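You operate a simulated robot arm through the tools that you are given. There is no shell and no other tool.

You run a simulated two-armed robot. Do the job below in one go: nothing can be reset, and whatever is moved stays where it is left.

JOB
Pick up the teal carton from the top of the desk with one hand, pass it to the other hand and put it on the right end of the grey table. Set down upright: teal carton.

The check looks at the end state, three seconds after you hand in, the way a careful person would. Anything else that was tipped, shoved, dropped, spilled or broken makes it a failure.

ROBOT AND FRAMES
Two 7-joint arms with two-finger parallel grippers on one trunk, on a base that moves. Base frame: it is fixed to the floor where the robot stands at the start and does not move with it; the origin is under the middle of the robot, x ahead of it, y to its left, z up; the surface under the hand at the start is at about z = 0.75. Units: m, degrees, N and s.
The left shoulder is at the start at [0.03, 0.119, 0.935], the right one opposite. With the tool pointing down near the work surface each hand reaches from about 0.28 to 0.68 m from the robot's upright axis, wherever it stands, measured 20 degrees to its own side. Places, roughly: right end of the grey table (20x20 cm) [-1.02, -3.24, 0.78]. Payload 3.43 kg a hand.
Tool frame (each hand has its own): the origin (TCP) lies between the finger pads and is the grasp point; the fingertips stand 0.03 m ahead of it; z points along the fingers, y is the line along which they close. The gripper opens to 0.094 m. The fingers are 0.028 m wide and 0.01 m thick; the gripper's body (0.05 by 0.096 m) begins 0.055 m behind the TCP.
Orientation is that of the tool frame in the base frame, as [roll, pitch, yaw] about the fixed x, y, z axes, in that order (R = Rz(yaw) Ry(pitch) Rx(roll)). With the fingers straight down and closing along the base's y, the tool's x points along the base's -x, its y along +y and its z along -z.

CONTROLS
- The arms move only by the tool step_arm. It takes "left_moves", "right_moves" or both (then of equal length, played together; a hand with none holds still); each is a list of rows, each a list of 7 numbers: the turn, a rotation vector about the tool's x, y, z in units of 6 degrees (1.0 is 6 degrees), then the shift along the tool's x, y, z in units of 50 mm (1.0 is 50 mm), then the finger opening in m, from 0 to 0.094. In form: [[rx, ry, rz, x, y, z, hand], ...]. A call has 1 to 20 rows; each row shifts and turns the commanded pose from where the row before left it, along the tool's axes as they then stand. A call with a number of a shift or a turn outside -1 to 1 is refused whole. A row lasts 0.2 s, in which the tool goes at most 0.05 m and 8.6 degrees; a call with a longer step from one row to the next is refused whole, and so is a gripper value outside its range. Where a pose cannot be reached the arm comes as near as it can. A force on the tool above 40 N (or 10 N above the force at the start of the call, whichever is more), or a blocked arm, ends the call early, and 0.2 s more pass. Each finger travels about 0.072 m/s and halts on what it meets, pressing with about 35 N; the grip force reading is that of the motor and also rises with nothing between the fingers. The clock runs only during rows and for 0.2 s after the last one: add rows that do not move to give the fingers time. It gives the time, the measured TCP pose, the force on the tool (base axes), the opening and the grip force at its end, in the units of the frame above (readings bear some noise), with the torque about the TCP (base axes, N m) and any sound that the robot's microphone picked up, and new pictures: "views" is both (left out), scene, wrist or none (wrist: the cameras of the hands that moved).
- Cameras (640 x 400 px; columns grow to the right, rows downward): "scene" is now at [0.0394, 0.0073, 1.6319]; the picture's right is [0.11, -0.99, 0.00], its down [-0.83, -0.09, -0.55] and it looks along [0.54, 0.06, -0.84] (base axes); focal length 294 px, centre (320, 200). "left" rides on the left gripper at [0.076, -0.014, -0.103] in its tool frame; the picture's right is [0.18, 0.98, 0.00], its down [-0.75, 0.14, -0.64] and it looks along [-0.63, 0.12, 0.77] (tool axes); focal length 243 px, centre (320, 200). "right" rides on the right gripper at [0.076, 0.014, -0.103] in its tool frame; the picture's right is [-0.18, 0.98, 0.00], its down [-0.75, -0.14, -0.64] and it looks along [-0.63, -0.12, 0.77] (tool axes); focal length 243 px, centre (320, 200). There is no depth. A picture from a camera that has moved, and an enlarged one, comes with that camera's place and axes in the base frame and with its lens.
- slide_trunk(by): moves the trunk up (or, below 0, down) by that many m; the arms and the scene camera ride with it, the base frame stays. It gives what a move gives, with no picture.
- steer(legs): drives the robot by 1 to 6 legs, each [ahead, turn to the left] in m and degrees, along the robot's own axes; the way and the turn of a leg run together, so that a leg with both is an arc; at most 1.5 m and 180 degrees a leg. The arms and the cameras ride along, it lands a little off, and it stops where it bumps. It gives what a move gives, and a new picture of the scene camera.
- turn_head(pan, tilt): turns the head with the scene camera to pan (to the left, within 143 degrees either way) and tilt (down, from -29 to 69), counted from straight ahead of the robot. It gives what a move gives, and a new picture of the scene camera.
- close_up(camera, box): a new picture of the part [left, top, right, bottom] of that camera's present view, enlarged. The clock stands still meanwhile.
- close_job(): hands the job in; it is judged then, once.

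Nothing tells you exact positions but the pictures and the camera data. Unless the task says otherwise, let go and move clear before handing in.

The tools are called after ">>>" by a JSON object that holds its "name" and its "arguments". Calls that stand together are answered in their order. step_arm: Moves the arms, as the interface text tells. Its arguments: {"type":"object","properties":{"left_moves":{"type":"array"},"right_moves":{"type":"array"},"views":{"type":"string","enum":["both","scene","wrist","none"]}},"required":[]} The other tools are called the same way: slide_trunk (by) moves the trunk up or down; steer (legs) drives the base; turn_head (pan, tilt) turns the head that bears the scene camera; close_up (camera, box) takes an enlarged picture of a part of a camera's view; close_job () hands the job in.

At the start:

```text
t: 0.0
left_tool_pos: [0.4294, 0.2867, 0.9759]
left_ee_rot: [180.0, -0.1, -180.0]
left_contact_force: [-0.3, -0.6, -0.2]
left_ft_torque: [-0.02, -0.03, -0.03]
left_grip_width: 0.094
left_grip_force: 0.2
right_tool_pos: [0.3543, -0.0829, 1.0283]
right_ee_rot: [-180.0, -0.1, 180.0]
right_contact_force: [-0.4, 0.6, 0.1]
right_ft_torque: [0.01, 0.0, 0.02]
right_grip_width: 0.0939
right_grip_force: 0.0
trunk travel left (down, up): [-0.2, 0.21]
robot x, y, heading: [-0.0012, -0.0035, 0.1]
head pan, tilt (commanded): [6.4, 56.9]
```

scene: 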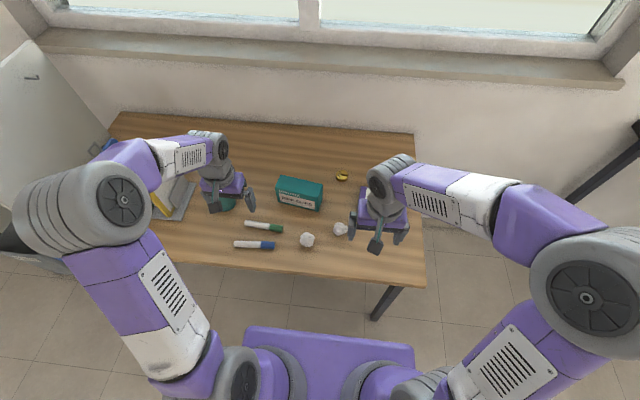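
right: 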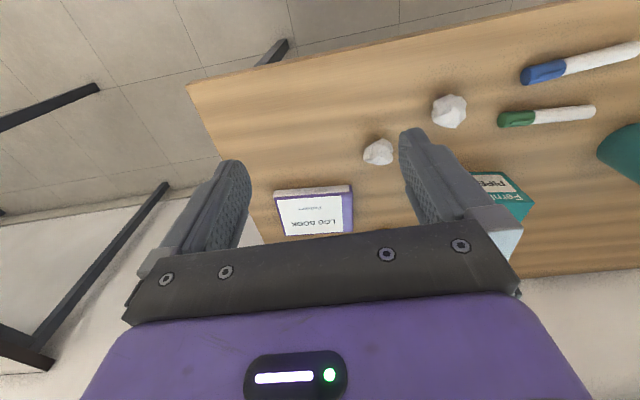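
left: 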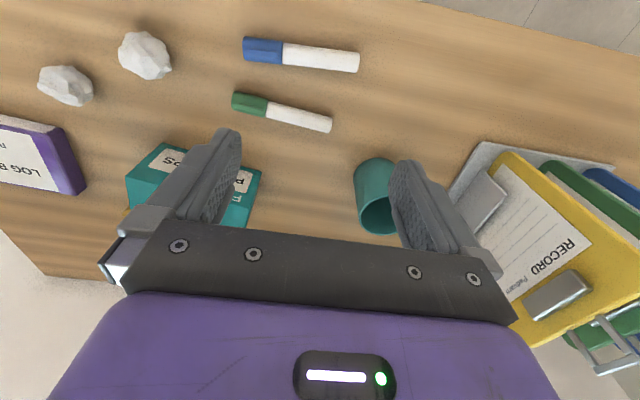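

The teal carton lies near the middle of the desk, at about x 0.6, y 0.13, among markers, paper balls, a cup and a log book. I'll enlarge the views to measure it before moving anything.

>>> {"name": "close_up", "arguments": {"camera": "scene", "box": [220, 140, 380, 240]}}

>>> {"name": "close_up", "arguments": {"camera": "left", "box": [80, 100, 320, 250]}}

>>> {"name": "close_up", "arguments": {"camera": "right", "box": [400, 100, 640, 250]}}

```text
4.00 times, centred on (300, 190) of scene
camera zoom: at [0.0394, 0.0073, 1.6319], right [0.11, -0.99, 0.0], down [-0.83, -0.09, -0.55], along [0.54, 0.06, -0.84], focal length 1178 px, centre (400, 240)
```

zoom: 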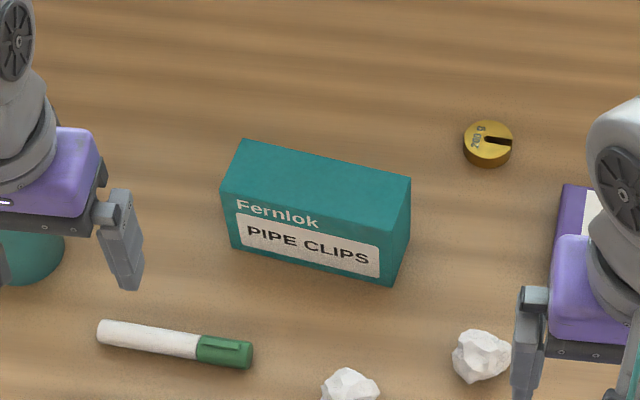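

```text
2.67 times, centred on (200, 175) of left
camera zoom: at [0.3546, 0.2705, 1.0805], right [-0.18, 0.98, 0.0], down [0.75, 0.14, 0.64], along [0.63, 0.12, -0.77], focal length 647 px, centre (640, 267)
```

zoom: 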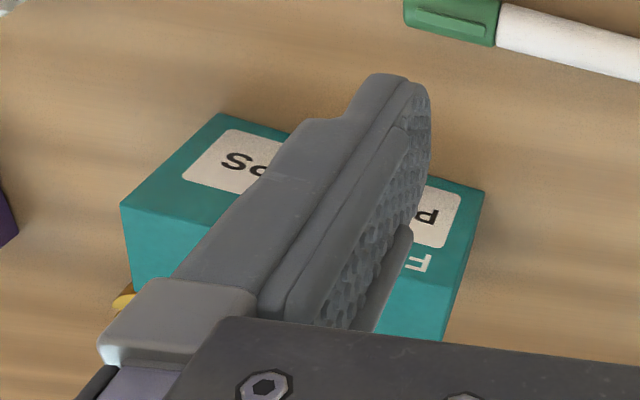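

```text
2.67 times, centred on (520, 175) of right
camera zoom: at [0.2769, -0.0683, 1.1305], right [0.18, 0.98, 0.0], down [0.75, -0.14, 0.64], along [0.63, -0.12, -0.77], focal length 647 px, centre (-213, 267)
```

zoom: 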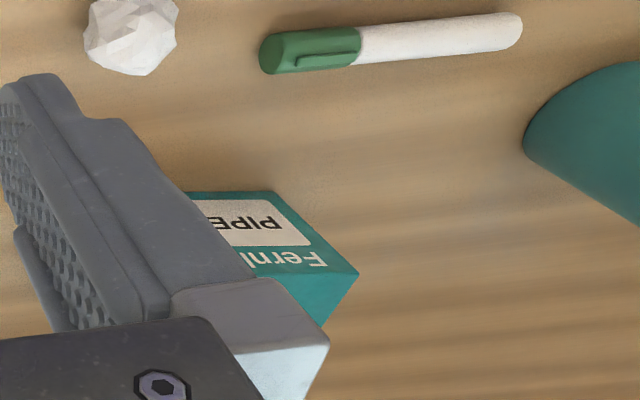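

The carton stands with its label facing me, a bit rotated. I'll zoom in further to read its corners.

>>> {"name": "close_up", "arguments": {"camera": "scene", "box": [268, 168, 332, 216]}}

>>> {"name": "close_up", "arguments": {"camera": "scene", "box": [180, 120, 340, 260]}}

```text
8.33 times, centred on (300, 192) of scene
camera zoom: at [0.0394, 0.0073, 1.6319], right [0.11, -0.99, 0.0], down [-0.83, -0.09, -0.55], along [0.54, 0.06, -0.84], focal length 2454 px, centre (487, 267)
```

zoom: 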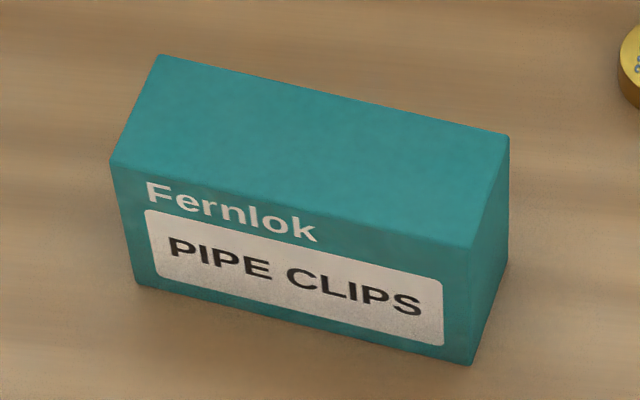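

```text
2.86 times, centred on (260, 190) of scene
camera zoom: at [0.0394, 0.0073, 1.6319], right [0.11, -0.99, 0.0], down [-0.83, -0.09, -0.55], along [0.54, 0.06, -0.84], focal length 841 px, centre (491, 229)
```

zoom: 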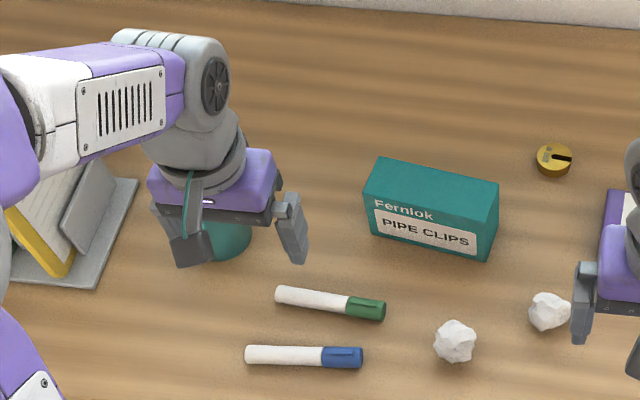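

From the corners I take the carton to be about 0.15 x 0.056 x 0.09 m, centred near (0.600, 0.14), with its long side about 9 degrees off the base y axis. Next I'll look around for the grey table and the way to it.

>>> {"name": "turn_head", "arguments": {"pan": -110, "tilt": 20}}

>>> {"name": "turn_head", "arguments": {"pan": -140, "tilt": 25}}

>>> {"name": "turn_head", "arguments": {"pan": -60, "tilt": 25}}

>>> {"name": "turn_head", "arguments": {"pan": 140, "tilt": 25}}

>>> {"name": "turn_head", "arguments": {"pan": 80, "tilt": 25}}

```text
t: 1.9
left_tool_pos: [0.432, 0.2861, 0.9776]
left_ee_rot: [-179.9, 0.0, -179.9]
left_contact_force: [0.1, -0.4, 0.4]
left_ft_torque: [0.0, 0.02, -0.01]
left_grip_width: 0.0942
left_grip_force: 0.1
right_tool_pos: [0.3533, -0.0823, 1.0266]
right_ee_rot: [179.9, 0.0, 179.9]
right_contact_force: [0.3, 0.6, 1.1]
right_ft_torque: [-0.03, 0.03, 0.0]
right_grip_width: 0.0941
right_grip_force: 0.0
trunk travel left (down, up): [-0.2, 0.21]
robot x, y, heading: [-0.003, 0.0015, -0.2]
head pan, tilt (commanded): [-110.0, 20.0]
camera scene: at [-0.062, -0.088, 1.6864], right [-0.94, 0.34, 0.0], down [0.12, 0.32, -0.94], along [-0.32, -0.88, -0.34], focal length 294 px, centre (320, 200)
```

scene: 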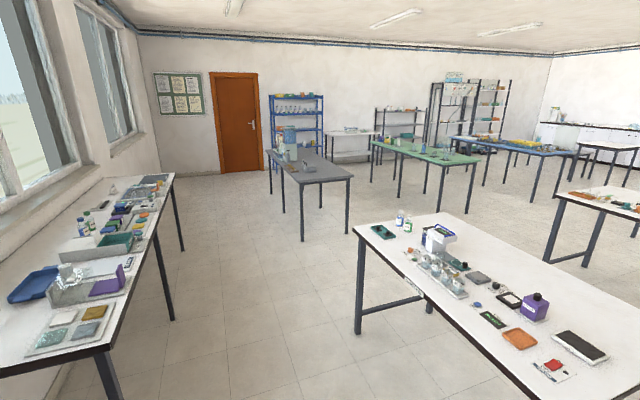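

```text
t: 2.9
left_tool_pos: [0.4315, 0.2851, 0.9767]
left_ee_rot: [180.0, 0.1, 180.0]
left_contact_force: [0.0, 0.9, -0.5]
left_ft_torque: [-0.02, 0.0, 0.0]
left_grip_width: 0.0939
left_grip_force: 0.2
right_tool_pos: [0.3541, -0.0817, 1.0279]
right_ee_rot: [-179.9, 0.0, 180.0]
right_contact_force: [-0.3, 0.0, 0.1]
right_ft_torque: [0.01, 0.01, 0.03]
right_grip_width: 0.0938
right_grip_force: 0.1
trunk travel left (down, up): [-0.2, 0.21]
robot x, y, heading: [-0.0007, 0.0014, -0.2]
head pan, tilt (commanded): [-140.0, 25.0]
camera scene: at [-0.1007, -0.0598, 1.6784], right [-0.64, 0.77, 0.0], down [0.32, 0.27, -0.91], along [-0.69, -0.58, -0.42], focal length 294 px, centre (320, 200)
```

scene: 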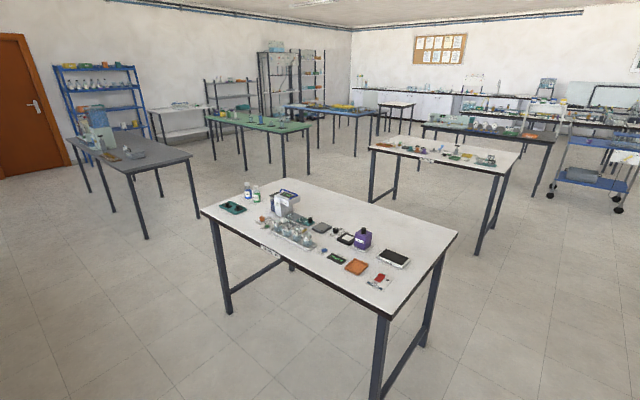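

```text
t: 4.4
left_tool_pos: [0.4307, 0.2865, 0.9759]
left_ee_rot: [179.9, 0.1, -179.9]
left_contact_force: [0.6, 0.4, 0.1]
left_ft_torque: [0.02, -0.02, 0.02]
left_grip_width: 0.0941
left_grip_force: 0.1
right_tool_pos: [0.3533, -0.0824, 1.0273]
right_ee_rot: [-180.0, 0.0, 179.9]
right_contact_force: [-0.6, 0.7, -0.1]
right_ft_torque: [0.01, 0.05, -0.02]
right_grip_width: 0.0942
right_grip_force: 0.1
trunk travel left (down, up): [-0.2, 0.21]
robot x, y, heading: [-0.0007, 0.0012, 0.1]
head pan, tilt (commanded): [-60.0, 25.0]
camera scene: at [0.0158, -0.0803, 1.6783], right [-0.87, -0.5, 0.0], down [-0.21, 0.37, -0.91], along [0.45, -0.79, -0.42], focal length 294 px, centre (320, 200)
```

scene: 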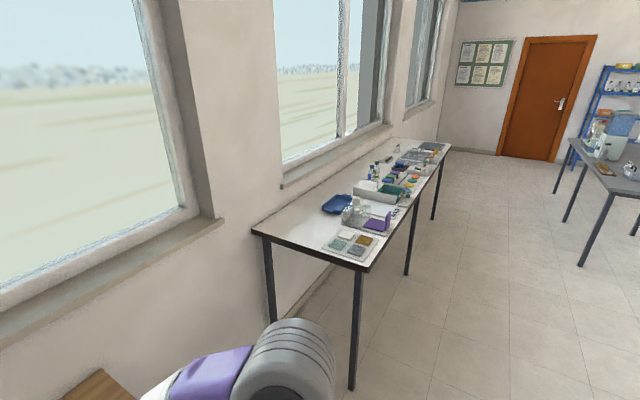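

```text
t: 7.4
left_tool_pos: [0.4313, 0.2853, 0.9771]
left_ee_rot: [-179.9, -0.1, 180.0]
left_contact_force: [-1.2, -0.7, 0.9]
left_ft_torque: [-0.02, 0.01, 0.0]
left_grip_width: 0.094
left_grip_force: 0.0
right_tool_pos: [0.3542, -0.0827, 1.0275]
right_ee_rot: [180.0, 0.0, -179.9]
right_contact_force: [0.4, -0.1, 0.1]
right_ft_torque: [-0.02, 0.01, -0.02]
right_grip_width: 0.0937
right_grip_force: 0.0
trunk travel left (down, up): [-0.2, 0.21]
robot x, y, heading: [0.0005, -0.0026, 0.0]
head pan, tilt (commanded): [140.0, 25.0]
camera scene: at [-0.1007, 0.0588, 1.6783], right [0.64, 0.77, 0.0], down [0.32, -0.27, -0.91], along [-0.69, 0.58, -0.42], focal length 294 px, centre (320, 200)
```

scene: 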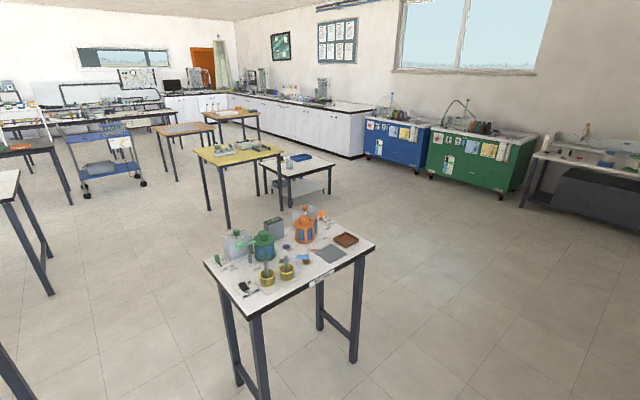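

```text
t: 8.7
left_tool_pos: [0.4304, 0.2853, 0.9779]
left_ee_rot: [-179.9, 0.0, -180.0]
left_contact_force: [0.2, -0.5, -0.4]
left_ft_torque: [0.03, -0.01, -0.01]
left_grip_width: 0.0941
left_grip_force: 0.1
right_tool_pos: [0.3536, -0.0842, 1.0264]
right_ee_rot: [-179.9, 0.0, -180.0]
right_contact_force: [0.8, -0.7, -0.1]
right_ft_torque: [0.0, 0.01, -0.04]
right_grip_width: 0.0939
right_grip_force: 0.1
trunk travel left (down, up): [-0.2, 0.21]
robot x, y, heading: [0.0002, -0.0015, 0.3]
head pan, tilt (commanded): [80.0, 25.0]
camera scene: at [-0.0143, 0.0902, 1.6783], right [0.98, -0.17, 0.0], down [-0.07, -0.42, -0.91], along [0.16, 0.89, -0.42], focal length 294 px, centre (320, 200)
```

scene: 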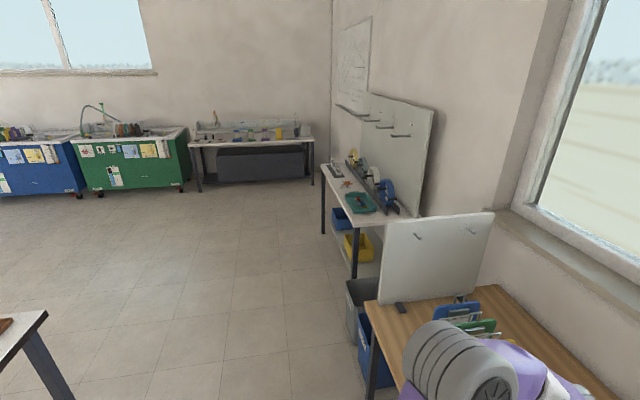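

The grey-topped table is the one beyond the white one, about 3.3 m away on my right; its near end seems to be the "right end". I'll zoom in on it from the head.

>>> {"name": "turn_head", "arguments": {"pan": -107, "tilt": 22}}

>>> {"name": "close_up", "arguments": {"camera": "scene", "box": [200, 80, 440, 240]}}

```text
t: 11.4
left_tool_pos: [0.4306, 0.2852, 0.9763]
left_ee_rot: [180.0, 0.0, 180.0]
left_contact_force: [-0.1, -0.3, 0.3]
left_ft_torque: [-0.03, 0.05, 0.0]
left_grip_width: 0.094
left_grip_force: 0.0
right_tool_pos: [0.353, -0.0817, 1.0286]
right_ee_rot: [-180.0, 0.0, 180.0]
right_contact_force: [-0.6, 0.0, 0.4]
right_ft_torque: [0.04, -0.03, -0.01]
right_grip_width: 0.094
right_grip_force: 0.0
trunk travel left (down, up): [-0.2, 0.21]
robot x, y, heading: [0.0004, 0.0022, 0.4]
head pan, tilt (commanded): [-107.0, 22.0]
camera scene: at [-0.0573, -0.0893, 1.6832], right [-0.96, 0.29, 0.0], down [0.11, 0.36, -0.93], along [-0.27, -0.89, -0.37], focal length 294 px, centre (320, 200)
```

scene: 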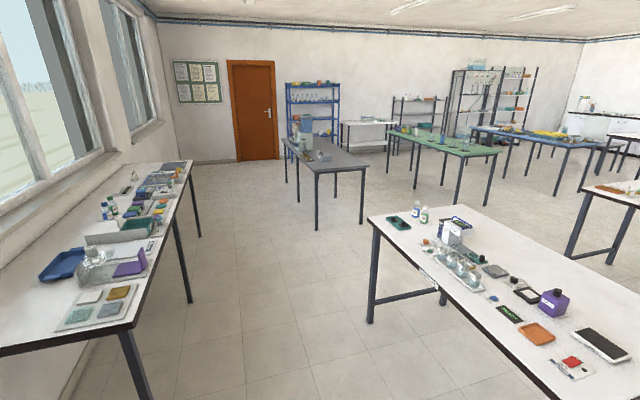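

```text
2.50 times, centred on (320, 160) of scene
camera zoom: at [-0.0573, -0.0893, 1.6832], right [-0.96, 0.29, 0.0], down [0.11, 0.36, -0.93], along [-0.27, -0.89, -0.37], focal length 736 px, centre (320, 300)
```

zoom: 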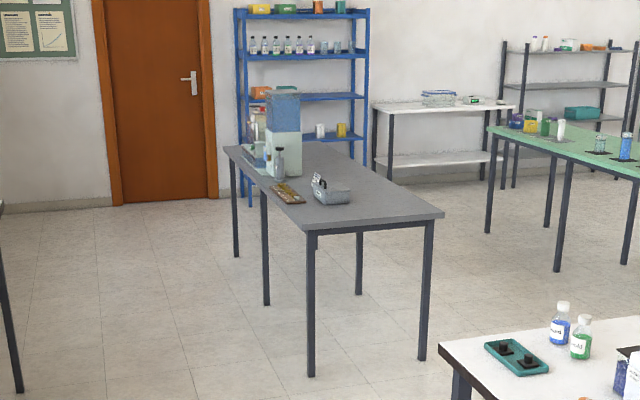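

The grey table's near (+y) end runs from about (-0.87, -3.0) to (-1.55, -3.1), and the target spot there looks clear, with a small tray and a brown item beyond it. There is an open corridor between the white table and the window bench. Now I'll look back at the desk and turn the left hand so that it can close across the carton's short side.

>>> {"name": "turn_head", "arguments": {"pan": 6.4, "tilt": 56.9}}

>>> {"name": "step_arm", "arguments": {"left_moves": [[0, 0, 1, 0, 0, 0, 0.094], [0, 0, 1, 0, 0, 0, 0.094], [0, 0, 1, 0, 0, 0, 0.094], [0, 0, 1, 0, 0, 0, 0.094], [0, 0, 1, 0, 0, 0, 0.094], [0, 0, 1, 0, 0, 0, 0.094], [0, 0, 1, 0, 0, 0, 0.094], [0, 0, 1, 0, 0, 0, 0.094], [0, 0, 1, 0, 0, 0, 0.094], [0, 0, 1, 0, 0, 0, 0.094], [0, 0, 1, 0, 0, 0, 0.094], [0, 0, 1, 0, 0, 0, 0.094], [0, 0, 1, 0, 0, 0, 0.094], [0, 0, 1, 0, 0, 0, 0.094], [0, 0, 1, 0, 0, 0, 0.094], [0, 0, 1, 0, 0, 0, 0.094], [0, 0, 0.56, 0, 0, 0, 0.094]], "views": "both"}}

```text
t: 13.4
left_tool_pos: [0.4323, 0.2867, 0.977]
left_ee_rot: [180.0, 0.0, 180.0]
left_contact_force: [0.2, -0.2, 0.0]
left_ft_torque: [-0.02, 0.01, -0.03]
left_grip_width: 0.0941
left_grip_force: 0.2
right_tool_pos: [0.3537, -0.0841, 1.0279]
right_ee_rot: [-180.0, 0.1, -180.0]
right_contact_force: [0.3, -0.3, 0.3]
right_ft_torque: [0.02, 0.03, -0.02]
right_grip_width: 0.0942
right_grip_force: 0.0
trunk travel left (down, up): [-0.2, 0.21]
robot x, y, heading: [0.0053, 0.0028, -0.0]
head pan, tilt (commanded): [6.4, 56.9]
camera scene: at [0.0395, 0.0073, 1.632], right [0.11, -0.99, 0.0], down [-0.83, -0.09, -0.55], along [0.54, 0.06, -0.84], focal length 294 px, centre (320, 200)
```

scene: 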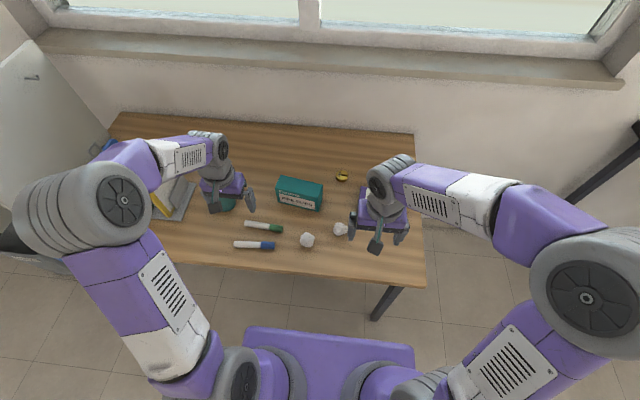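

```text
t: 17.0
left_tool_pos: [0.432, 0.2846, 0.9774]
left_ee_rot: [180.0, 0.0, 80.4]
left_contact_force: [-0.3, -0.2, -1.2]
left_ft_torque: [-0.01, 0.03, -0.02]
left_grip_width: 0.0941
left_grip_force: 0.0
right_tool_pos: [0.3536, -0.0833, 1.0278]
right_ee_rot: [179.9, 0.0, -180.0]
right_contact_force: [-0.7, 0.4, 0.4]
right_ft_torque: [0.0, 0.0, 0.01]
right_grip_width: 0.094
right_grip_force: 0.0
trunk travel left (down, up): [-0.2, 0.21]
robot x, y, heading: [-0.003, 0.0032, 0.2]
head pan, tilt (commanded): [6.4, 56.9]
camera scene: at [0.0395, 0.0073, 1.632], right [0.11, -0.99, 0.0], down [-0.83, -0.09, -0.55], along [0.54, 0.06, -0.84], focal length 294 px, centre (320, 200)
camera left: at [0.4292, 0.3621, 1.0803], right [1.0, 0.02, 0.0], down [0.02, -0.77, 0.64], along [0.01, -0.64, -0.77], focal length 243 px, centre (320, 200)
```

scene: 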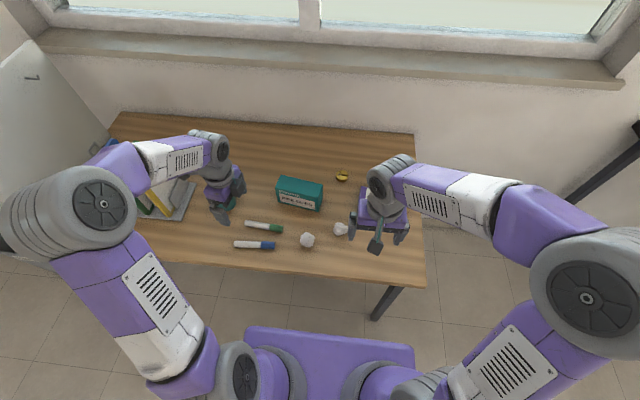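
left: 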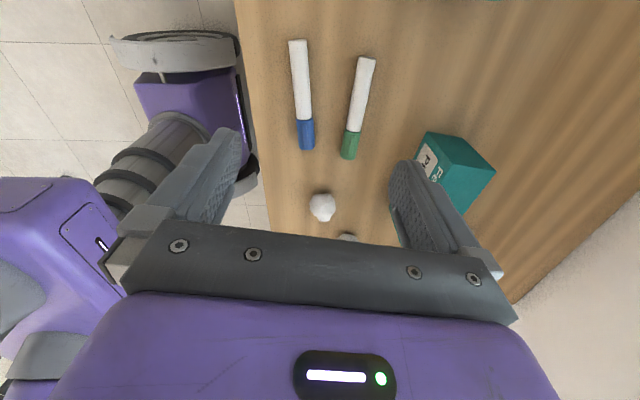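

The left hand turned fine and now lines up with the carton's short side. Next I'll move it above the left half of the carton at safe height and lean it outward by 18 degrees, leaving room for the other hand later.

>>> {"name": "step_arm", "arguments": {"left_moves": [[0, 0, 0, -0.306, 0.756, 0, 0.094], [0, 0, 0, -0.306, 0.756, 0, 0.094], [0, 0, 0, -0.306, 0.756, 0, 0.094], [0, 0, 0, -0.306, 0.756, 0, 0.094], [0, 0, 0, -0.306, 0.756, 0, 0.094], [0, -1, 0, 0, 0, 0, 0.094], [0, -1, 0, 0, 0, 0, 0.094], [0, -1, 0, 0, 0, 0, 0.094], [0, 0, 0, 0, 0, 0, 0.094]], "views": "both"}}

```text
t: 19.0
left_tool_pos: [0.6064, 0.1787, 0.9764]
left_ee_rot: [-180.0, 18.0, 80.7]
left_contact_force: [-0.4, 0.2, 0.3]
left_ft_torque: [0.02, 0.0, -0.01]
left_grip_width: 0.0938
left_grip_force: 0.1
right_tool_pos: [0.3538, -0.0819, 1.0266]
right_ee_rot: [180.0, 0.0, -179.9]
right_contact_force: [-0.2, -0.1, -0.3]
right_ft_torque: [-0.02, 0.02, 0.0]
right_grip_width: 0.0938
right_grip_force: 0.1
trunk travel left (down, up): [-0.2, 0.21]
robot x, y, heading: [-0.0008, 0.0019, -0.2]
head pan, tilt (commanded): [6.4, 56.9]
camera scene: at [0.0395, 0.0068, 1.632], right [0.11, -0.99, 0.0], down [-0.83, -0.09, -0.55], along [0.54, 0.06, -0.84], focal length 294 px, centre (320, 200)
camera left: at [0.6077, 0.2829, 1.0517], right [1.0, 0.01, -0.06], down [0.05, -0.53, 0.84], along [-0.02, -0.85, -0.53], focal length 243 px, centre (320, 200)
```

scene: 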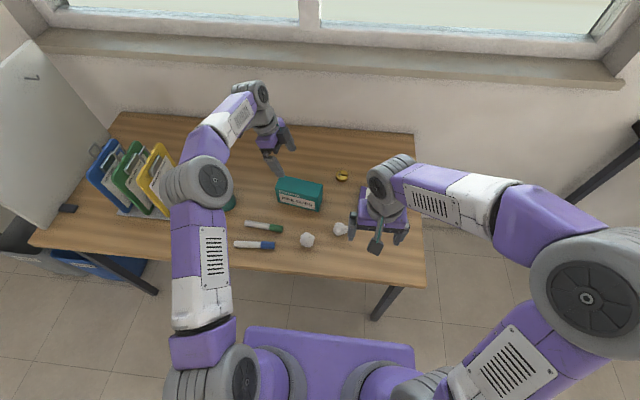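
left: 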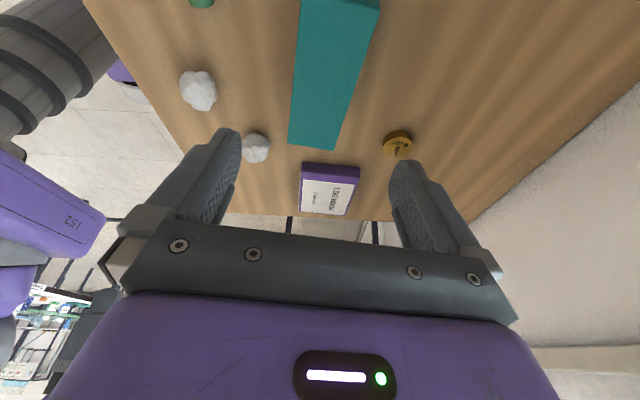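

The wrist view confirms the carton's corners to within a pixel or two, and the fingers straddle it. Now I'll go straight down to z 0.81 with the fingers open.

>>> {"name": "step_arm", "arguments": {"left_moves": [[0, 0, 0, 0.205, 0, 0.632, 0.094], [0, 0, 0, 0.205, 0, 0.632, 0.094], [0, 0, 0, 0.205, 0, 0.632, 0.094], [0, 0, 0, 0.205, 0, 0.632, 0.094], [0, 0, 0, 0.205, 0, 0.632, 0.094], [0, 0, 0, 0, 0, 0, 0.094]], "views": "both"}}

>>> {"name": "close_up", "arguments": {"camera": "scene", "box": [220, 120, 380, 240]}}

```text
t: 20.4
left_tool_pos: [0.6061, 0.1791, 0.8094]
left_ee_rot: [-180.0, 18.0, 80.7]
left_contact_force: [0.8, 0.6, 0.2]
left_ft_torque: [0.03, 0.04, -0.02]
left_grip_width: 0.0942
left_grip_force: 0.0
right_tool_pos: [0.3527, -0.0822, 1.0273]
right_ee_rot: [-179.9, 0.0, -179.9]
right_contact_force: [-0.4, -0.5, 0.1]
right_ft_torque: [0.01, 0.01, 0.01]
right_grip_width: 0.0938
right_grip_force: 0.2
trunk travel left (down, up): [-0.2, 0.21]
robot x, y, heading: [0.0004, 0.0014, 0.2]
head pan, tilt (commanded): [6.4, 56.9]
camera scene: at [0.0391, 0.0072, 1.632], right [0.11, -0.99, 0.0], down [-0.83, -0.09, -0.55], along [0.54, 0.06, -0.84], focal length 294 px, centre (320, 200)
camera left: at [0.6076, 0.283, 0.8858], right [1.0, 0.01, -0.06], down [0.05, -0.53, 0.84], along [-0.02, -0.84, -0.53], focal length 243 px, centre (320, 200)
```

scene: 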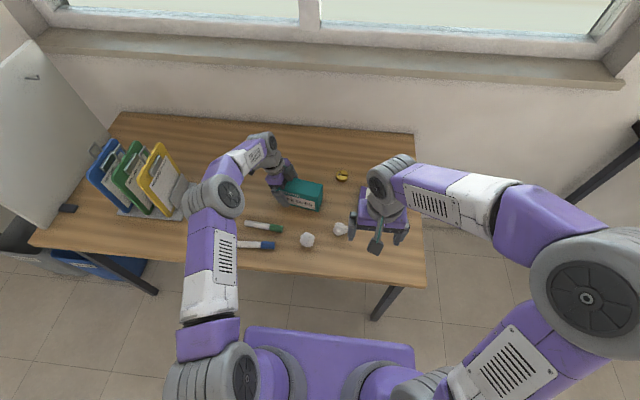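
left: 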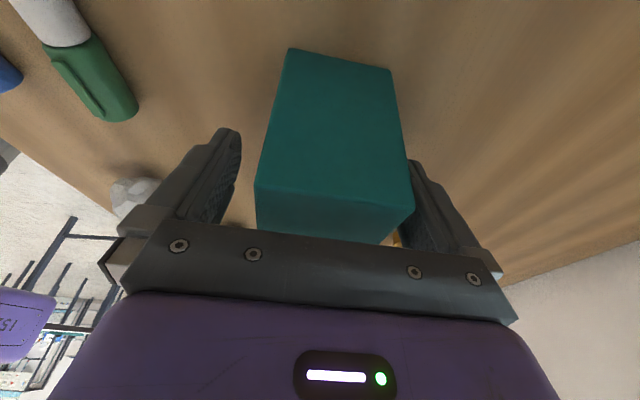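

```text
3.33 times, centred on (300, 180) of scene
camera zoom: at [0.0391, 0.0072, 1.632], right [0.11, -0.99, 0.0], down [-0.83, -0.09, -0.55], along [0.54, 0.06, -0.84], focal length 981 px, centre (387, 267)
```

zoom: 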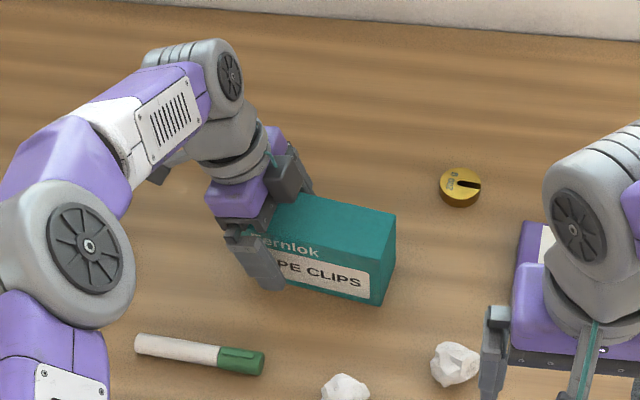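

The fingers straddle the left half of the carton and there is no contact force. I'll close the grip and check it before lifting.

>>> {"name": "step_arm", "arguments": {"left_moves": [[0, 0, 0, 0, 0, 0, 0.07], [0, 0, 0, 0, 0, 0, 0.02], [0, 0, 0, 0, 0, 0, 0.02], [0, 0, 0, 0, 0, 0, 0.02], [0, 0, 0, 0, 0, 0, 0.02]], "views": "wrist"}}

```text
t: 21.6
left_tool_pos: [0.6048, 0.1796, 0.8111]
left_ee_rot: [180.0, 18.0, 80.6]
left_contact_force: [1.5, -0.8, -0.2]
left_ft_torque: [0.1, -0.15, 0.01]
left_grip_width: 0.0624
left_grip_force: 34.7
right_tool_pos: [0.3536, -0.0824, 1.0278]
right_ee_rot: [180.0, 0.0, -180.0]
right_contact_force: [-0.2, 1.0, -0.3]
right_ft_torque: [-0.01, -0.01, 0.0]
right_grip_width: 0.094
right_grip_force: 0.1
trunk travel left (down, up): [-0.2, 0.21]
robot x, y, heading: [0.0003, -0.0021, -0.3]
head pan, tilt (commanded): [6.4, 56.9]
camera left: at [0.6078, 0.2831, 0.8861], right [1.0, 0.01, -0.06], down [0.05, -0.53, 0.84], along [-0.02, -0.85, -0.53], focal length 243 px, centre (320, 200)
```

left: 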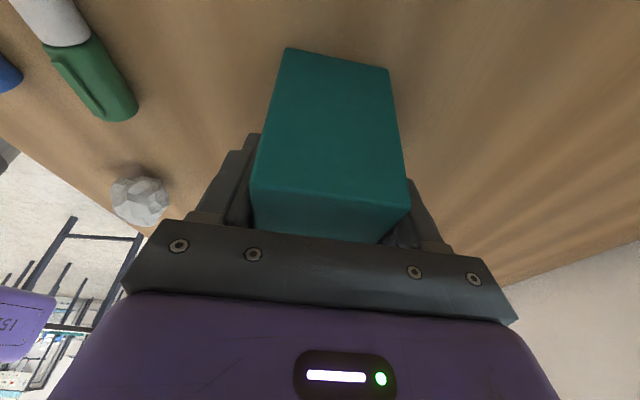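

The grip holds at 0.062 m opening with 35 N, so the carton is firmly held. I'll lift 6 cm gently and check the load and how it hangs.

>>> {"name": "step_arm", "arguments": {"left_moves": [[0, 0, 0, -0.062, 0, -0.19, 0.02], [0, 0, 0, -0.124, 0, -0.38, 0.02], [0, 0, 0, -0.124, 0, -0.38, 0.02], [0, 0, 0, -0.062, 0, -0.19, 0.02], [0, 0, 0, 0, 0, 0, 0.02], [0, 0, 0, 0, 0, 0, 0.02]], "views": "both"}}

>>> {"name": "close_up", "arguments": {"camera": "scene", "box": [220, 120, 380, 240]}}

```text
t: 23.0
left_tool_pos: [0.6056, 0.1786, 0.8701]
left_ee_rot: [180.0, 18.0, 80.7]
left_contact_force: [0.1, -0.5, -3.7]
left_ft_torque: [0.11, 0.02, 0.01]
left_grip_width: 0.0578
left_grip_force: 34.8
right_tool_pos: [0.3538, -0.0831, 1.0274]
right_ee_rot: [-180.0, 0.1, 180.0]
right_contact_force: [-0.5, 0.2, 0.1]
right_ft_torque: [0.02, 0.0, -0.03]
right_grip_width: 0.0937
right_grip_force: 0.1
trunk travel left (down, up): [-0.2, 0.21]
robot x, y, heading: [-0.004, 0.0019, -0.1]
head pan, tilt (commanded): [6.4, 56.9]
camera scene: at [0.0398, 0.0074, 1.632], right [0.11, -0.99, 0.0], down [-0.83, -0.09, -0.55], along [0.54, 0.06, -0.84], focal length 294 px, centre (320, 200)
camera left: at [0.6082, 0.2833, 0.9456], right [1.0, 0.01, -0.06], down [0.06, -0.53, 0.84], along [-0.02, -0.85, -0.53], focal length 243 px, centre (320, 200)
```

scene: 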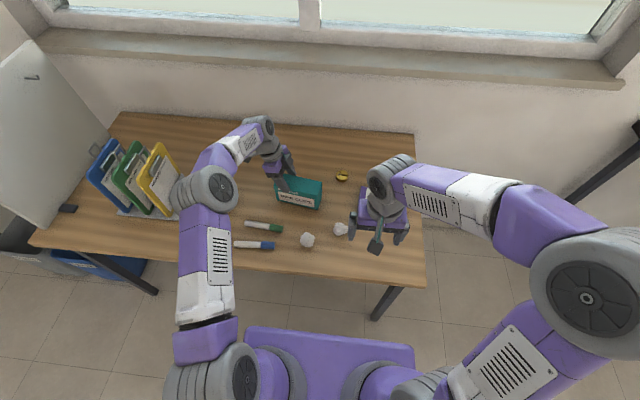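
left: 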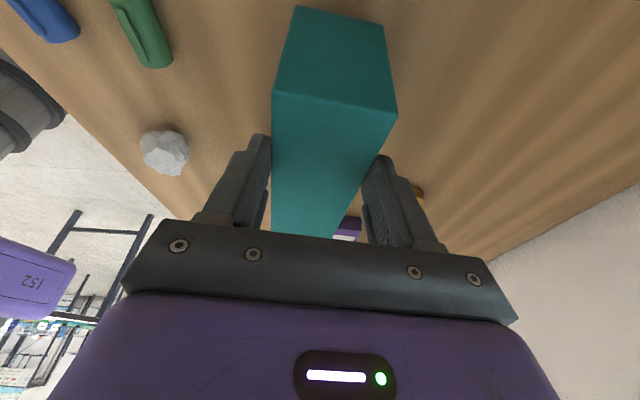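

```text
3.33 times, centred on (300, 180) of scene
camera zoom: at [0.0398, 0.0074, 1.632], right [0.11, -0.99, 0.0], down [-0.83, -0.09, -0.55], along [0.54, 0.06, -0.84], focal length 981 px, centre (387, 267)
```

zoom: 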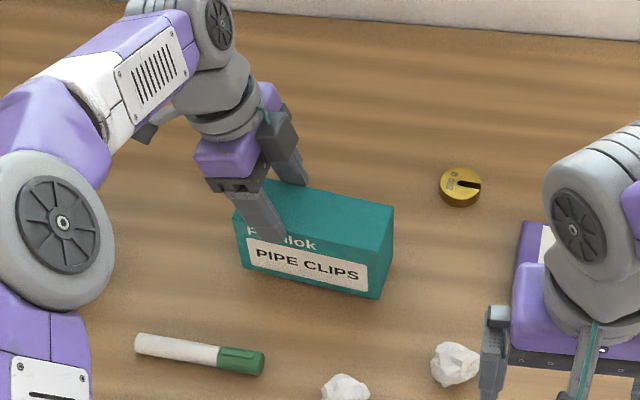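

The hand rose 6 cm but the carton only about 1.5 cm: it slid through the fingers, and only the fingertips hold it now. I'll look closely before lowering it back.

>>> {"name": "close_up", "arguments": {"camera": "left", "box": [200, 80, 460, 260]}}

>>> {"name": "close_up", "arguments": {"camera": "scene", "box": [262, 160, 334, 220]}}

```text
2.22 times, centred on (330, 170) of left
camera zoom: at [0.6082, 0.2833, 0.9456], right [1.0, 0.01, -0.06], down [0.06, -0.53, 0.84], along [-0.02, -0.85, -0.53], focal length 539 px, centre (298, 267)
```

zoom: 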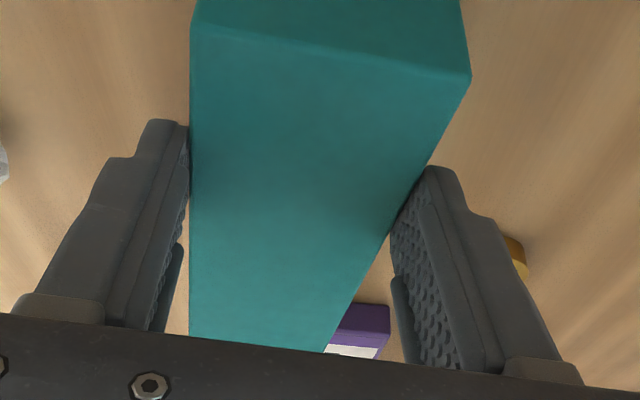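

```text
6.67 times, centred on (298, 190) of scene
camera zoom: at [0.0398, 0.0074, 1.632], right [0.11, -0.99, 0.0], down [-0.83, -0.09, -0.55], along [0.54, 0.06, -0.84], focal length 1963 px, centre (467, 267)
```

zoom: 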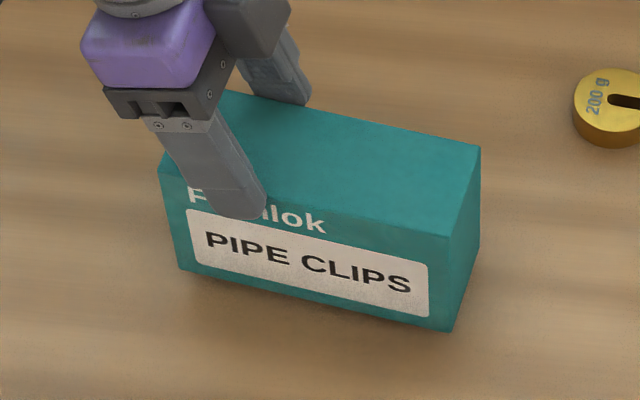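

The carton hangs about 1.4 cm above the desk by the fingertips (about 0.38 kg). I'll lower it back onto the desk first, then release it.

>>> {"name": "step_arm", "arguments": {"left_moves": [[0, 0, 0, 0.031, 0, 0.095, 0.02], [0, 0, 0, 0.031, 0, 0.095, 0.02], [0, 0, 0, 0.031, 0, 0.095, 0.02], [0, 0, 0, 0.015, 0, 0.045, 0.02], [0, 0, 0, 0, 0, 0, 0.02]], "views": "both"}}

>>> {"name": "close_up", "arguments": {"camera": "scene", "box": [262, 160, 334, 220]}}

```text
t: 24.2
left_tool_pos: [0.6052, 0.1786, 0.8578]
left_ee_rot: [179.5, 18.0, 80.6]
left_contact_force: [-1.6, 2.0, 27.9]
left_ft_torque: [-0.52, 0.35, 0.16]
left_grip_width: 0.0576
left_grip_force: 35.1
right_tool_pos: [0.3521, -0.0826, 1.0284]
right_ee_rot: [180.0, 0.1, 179.9]
right_contact_force: [0.1, 0.7, 0.3]
right_ft_torque: [-0.01, 0.0, 0.03]
right_grip_width: 0.0939
right_grip_force: 0.0
trunk travel left (down, up): [-0.2, 0.21]
robot x, y, heading: [-0.0026, 0.0006, 0.2]
head pan, tilt (commanded): [6.4, 56.9]
camera scene: at [0.0362, 0.007, 1.6323], right [0.11, -0.99, 0.0], down [-0.83, -0.09, -0.55], along [0.54, 0.06, -0.84], focal length 294 px, centre (320, 200)
camera left: at [0.6071, 0.2838, 0.9328], right [1.0, 0.01, -0.05], down [0.05, -0.53, 0.84], along [-0.01, -0.85, -0.53], focal length 243 px, centre (320, 200)
```

scene: 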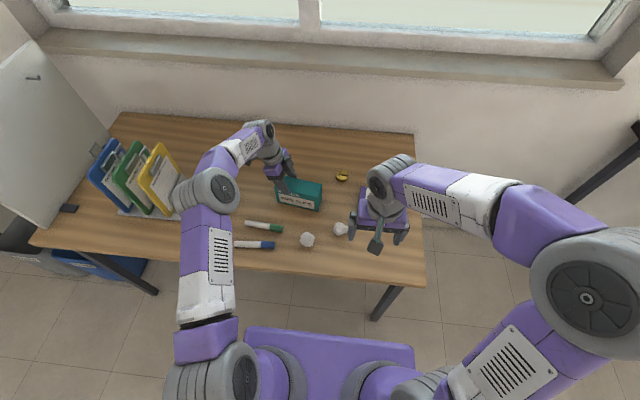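
left: 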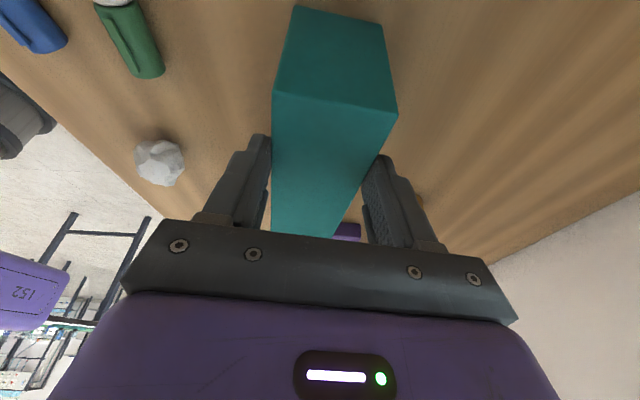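

```text
6.67 times, centred on (298, 190) of scene
camera zoom: at [0.0362, 0.007, 1.6323], right [0.11, -0.99, 0.0], down [-0.83, -0.09, -0.55], along [0.54, 0.06, -0.84], focal length 1963 px, centre (467, 267)
```

zoom: 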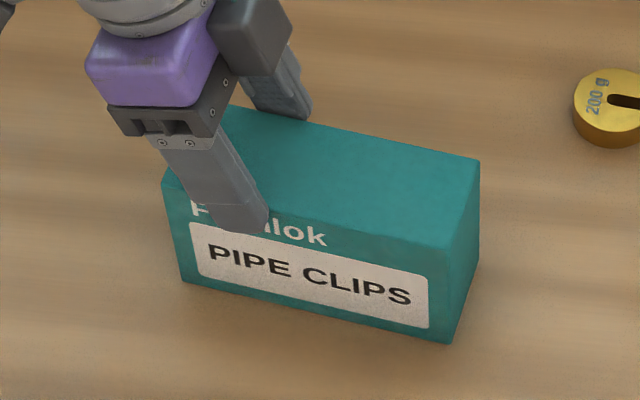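

Pressing it back onto the desk gave 28 N with no slip, so friction is good. The first grip must have been blocked at 0.062 m before the pads truly pressed on the carton. I'll relieve the load, open, and look again.

>>> {"name": "step_arm", "arguments": {"left_moves": [[0, 0, 0, -0.022, 0, -0.067, 0.02], [0, 0, 0, 0, 0, 0, 0.02], [0, 0, 0, 0, 0, 0, 0.07], [0, 0, 0, 0, 0, 0, 0.094], [0, 0, 0, 0, 0, 0, 0.094]], "views": "both"}}

>>> {"name": "close_up", "arguments": {"camera": "scene", "box": [262, 160, 334, 220]}}

>>> {"name": "close_up", "arguments": {"camera": "left", "box": [160, 0, 480, 240]}}

```text
t: 25.4
left_tool_pos: [0.6055, 0.1792, 0.8563]
left_ee_rot: [-180.0, 18.0, 80.7]
left_contact_force: [0.4, 1.7, -0.1]
left_ft_torque: [0.0, 0.01, 0.0]
left_grip_width: 0.0943
left_grip_force: 0.2
right_tool_pos: [0.3538, -0.0824, 1.029]
right_ee_rot: [-180.0, 0.0, -179.9]
right_contact_force: [-1.5, 0.4, 1.1]
right_ft_torque: [-0.01, 0.01, 0.03]
right_grip_width: 0.0943
right_grip_force: 0.1
trunk travel left (down, up): [-0.2, 0.21]
robot x, y, heading: [-0.0016, 0.0006, -0.0]
head pan, tilt (commanded): [6.4, 56.9]
camera scene: at [0.0393, 0.0073, 1.632], right [0.11, -0.99, 0.0], down [-0.83, -0.09, -0.55], along [0.54, 0.06, -0.84], focal length 294 px, centre (320, 200)
camera left: at [0.6075, 0.2835, 0.9318], right [1.0, 0.01, -0.06], down [0.06, -0.53, 0.84], along [-0.02, -0.85, -0.53], focal length 243 px, centre (320, 200)
```

scene: 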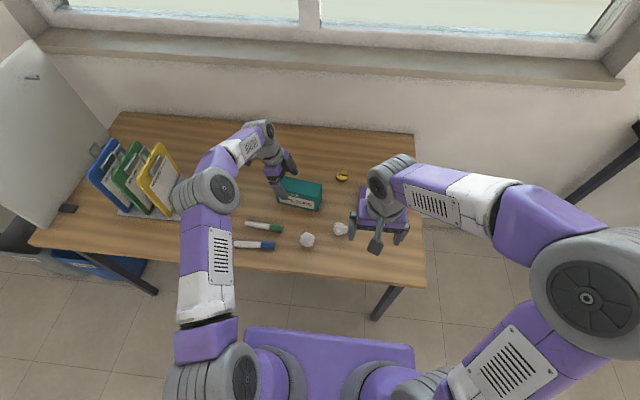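
left: 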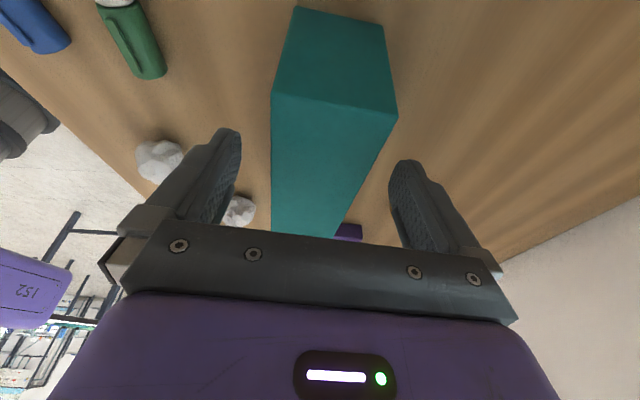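

```text
6.67 times, centred on (298, 190) of scene
camera zoom: at [0.0393, 0.0073, 1.632], right [0.11, -0.99, 0.0], down [-0.83, -0.09, -0.55], along [0.54, 0.06, -0.84], focal length 1963 px, centre (467, 267)
```

zoom: 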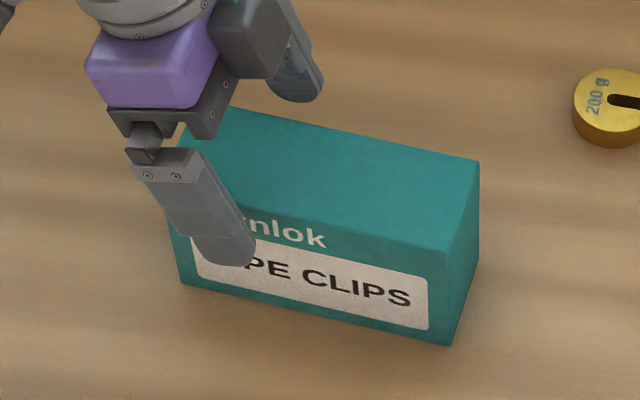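

```text
1.67 times, centred on (320, 120) of left
camera zoom: at [0.6075, 0.2835, 0.9318], right [1.0, 0.01, -0.06], down [0.06, -0.53, 0.84], along [-0.02, -0.85, -0.53], focal length 404 px, centre (320, 333)
```

zoom: 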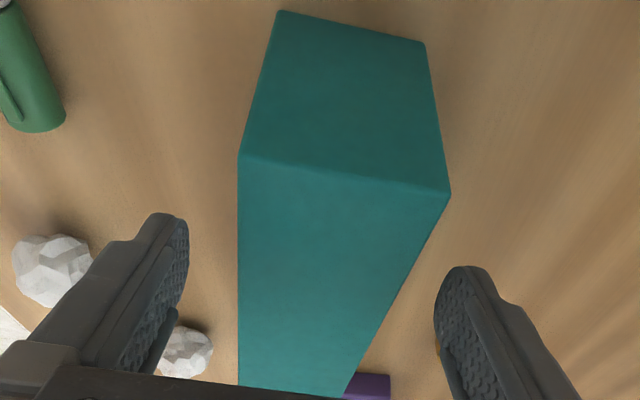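

The carton is back on the desk, upright and still aligned with the hand. This time I'll grip it a bit less deep (TCP about 12 mm below its top) and see what opening the fingers stop at.

>>> {"name": "step_arm", "arguments": {"left_moves": [[0, 0, 0, 0.081, 0, 0.25, 0.094], [0, 0, 0, 0.081, 0, 0.25, 0.094], [0, 0, 0, 0, 0, 0, 0.07], [0, 0, 0, 0, 0, 0, 0.02], [0, 0, 0, 0, 0, 0, 0.02], [0, 0, 0, 0, 0, 0, 0.02], [0, 0, 0, 0, 0, 0, 0.02], [0, 0, 0, 0, 0, 0, 0.02]], "views": "wrist"}}

>>> {"name": "close_up", "arguments": {"camera": "left", "box": [160, 60, 480, 260]}}

>>> {"name": "close_up", "arguments": {"camera": "scene", "box": [262, 160, 334, 220]}}

```text
t: 27.2
left_tool_pos: [0.6063, 0.1791, 0.8301]
left_ee_rot: [-180.0, 17.9, 80.7]
left_contact_force: [-0.3, 0.0, -0.9]
left_ft_torque: [0.14, -0.11, 0.06]
left_grip_width: 0.0622
left_grip_force: 34.9
right_tool_pos: [0.3546, -0.0831, 1.0273]
right_ee_rot: [179.9, 0.0, -180.0]
right_contact_force: [0.2, 0.5, 0.2]
right_ft_torque: [0.04, -0.02, -0.01]
right_grip_width: 0.094
right_grip_force: 0.0
trunk travel left (down, up): [-0.2, 0.21]
robot x, y, heading: [0.0002, -0.0012, 0.4]
head pan, tilt (commanded): [6.4, 56.9]
camera left: at [0.6078, 0.2838, 0.906], right [1.0, 0.01, -0.06], down [0.05, -0.53, 0.84], along [-0.02, -0.85, -0.53], focal length 243 px, centre (320, 200)
```

left: 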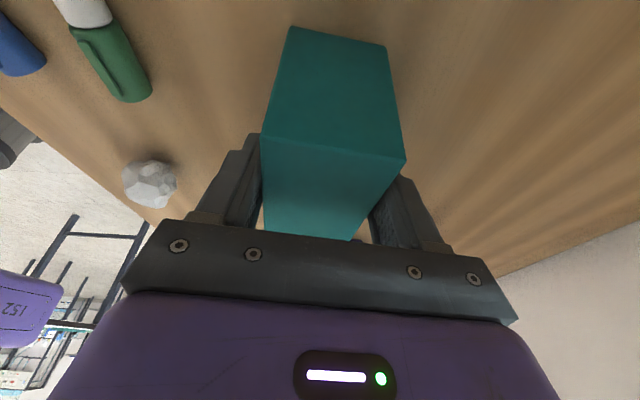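

```text
2.00 times, centred on (320, 160) of left
camera zoom: at [0.6078, 0.2838, 0.906], right [1.0, 0.01, -0.06], down [0.05, -0.53, 0.84], along [-0.02, -0.85, -0.53], focal length 485 px, centre (320, 280)
```

zoom: 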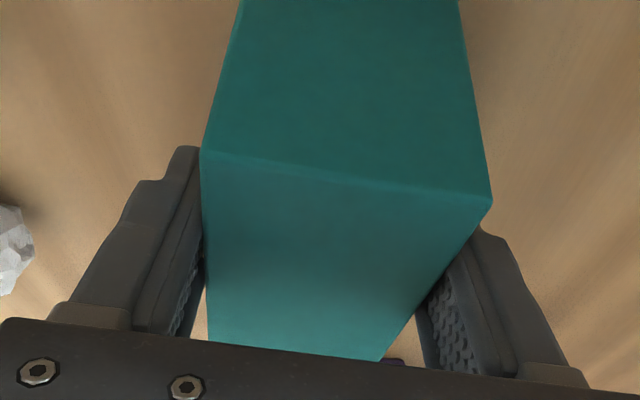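

```text
6.67 times, centred on (298, 190) of scene
camera zoom: at [0.0394, 0.0074, 1.632], right [0.11, -0.99, 0.0], down [-0.83, -0.09, -0.55], along [0.54, 0.06, -0.84], focal length 1963 px, centre (467, 267)
```

zoom: 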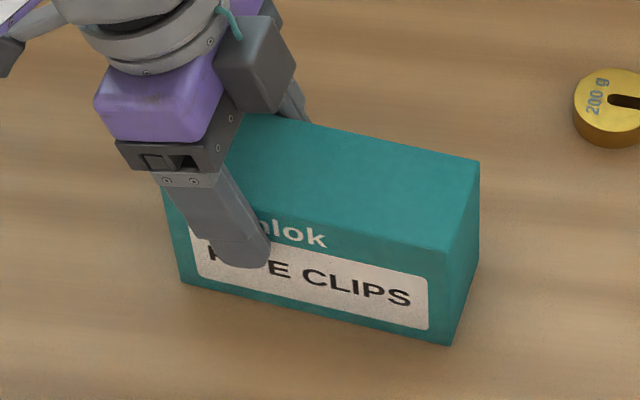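

The fingers again stop at 0.062 m, though the top edge earlier measured 0.058 m. I'll lift just 8 mm, slowly, and watch whether the carton follows.

>>> {"name": "step_arm", "arguments": {"left_moves": [[0, 0, 0, -0.0124, 0, -0.038, 0.0], [0, 0, 0, -0.0124, 0, -0.038, 0.0], [0, 0, 0, -0.0124, 0, -0.038, 0.0], [0, 0, 0, -0.0124, 0, -0.038, 0.0], [0, 0, 0, 0, 0, 0, 0.0], [0, 0, 0, 0, 0, 0, 0.0]], "views": "wrist"}}

>>> {"name": "close_up", "arguments": {"camera": "left", "box": [160, 60, 480, 260]}}

>>> {"name": "close_up", "arguments": {"camera": "scene", "box": [262, 160, 334, 220]}}

```text
t: 28.6
left_tool_pos: [0.6057, 0.1788, 0.8378]
left_ee_rot: [-180.0, 18.1, 80.5]
left_contact_force: [0.0, -0.1, -3.1]
left_ft_torque: [0.12, -0.02, 0.01]
left_grip_width: 0.0622
left_grip_force: 34.5
right_tool_pos: [0.3543, -0.0826, 1.0284]
right_ee_rot: [180.0, 0.0, 179.9]
right_contact_force: [-0.1, 0.6, -0.2]
right_ft_torque: [-0.05, 0.04, 0.01]
right_grip_width: 0.0939
right_grip_force: 0.0
trunk travel left (down, up): [-0.2, 0.21]
robot x, y, heading: [0.0001, 0.001, -0.1]
head pan, tilt (commanded): [6.4, 56.9]
camera left: at [0.6082, 0.2835, 0.9135], right [1.0, 0.01, -0.06], down [0.06, -0.53, 0.84], along [-0.02, -0.85, -0.53], focal length 243 px, centre (320, 200)
```

left: 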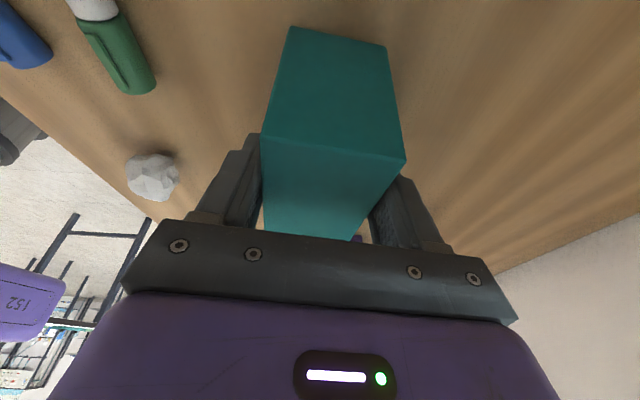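

```text
2.00 times, centred on (320, 160) of left
camera zoom: at [0.6082, 0.2835, 0.9135], right [1.0, 0.01, -0.06], down [0.06, -0.53, 0.84], along [-0.02, -0.85, -0.53], focal length 485 px, centre (320, 280)
```

zoom: 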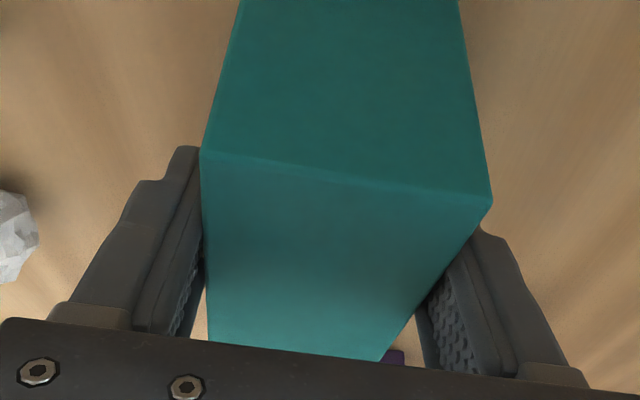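

```text
6.67 times, centred on (298, 190) of scene
camera zoom: at [0.0398, 0.0074, 1.632], right [0.11, -0.99, 0.0], down [-0.83, -0.09, -0.55], along [0.54, 0.06, -0.84], focal length 1963 px, centre (467, 267)
```

zoom: 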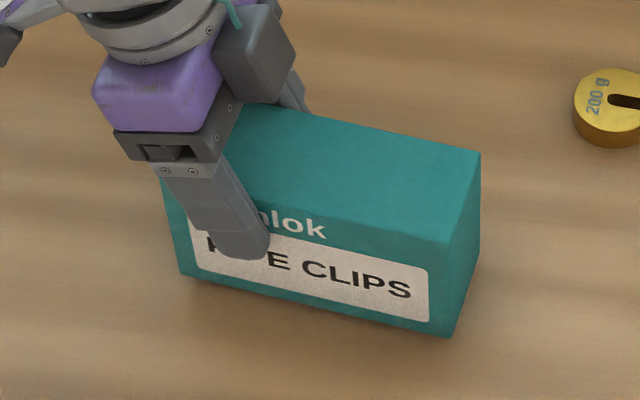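

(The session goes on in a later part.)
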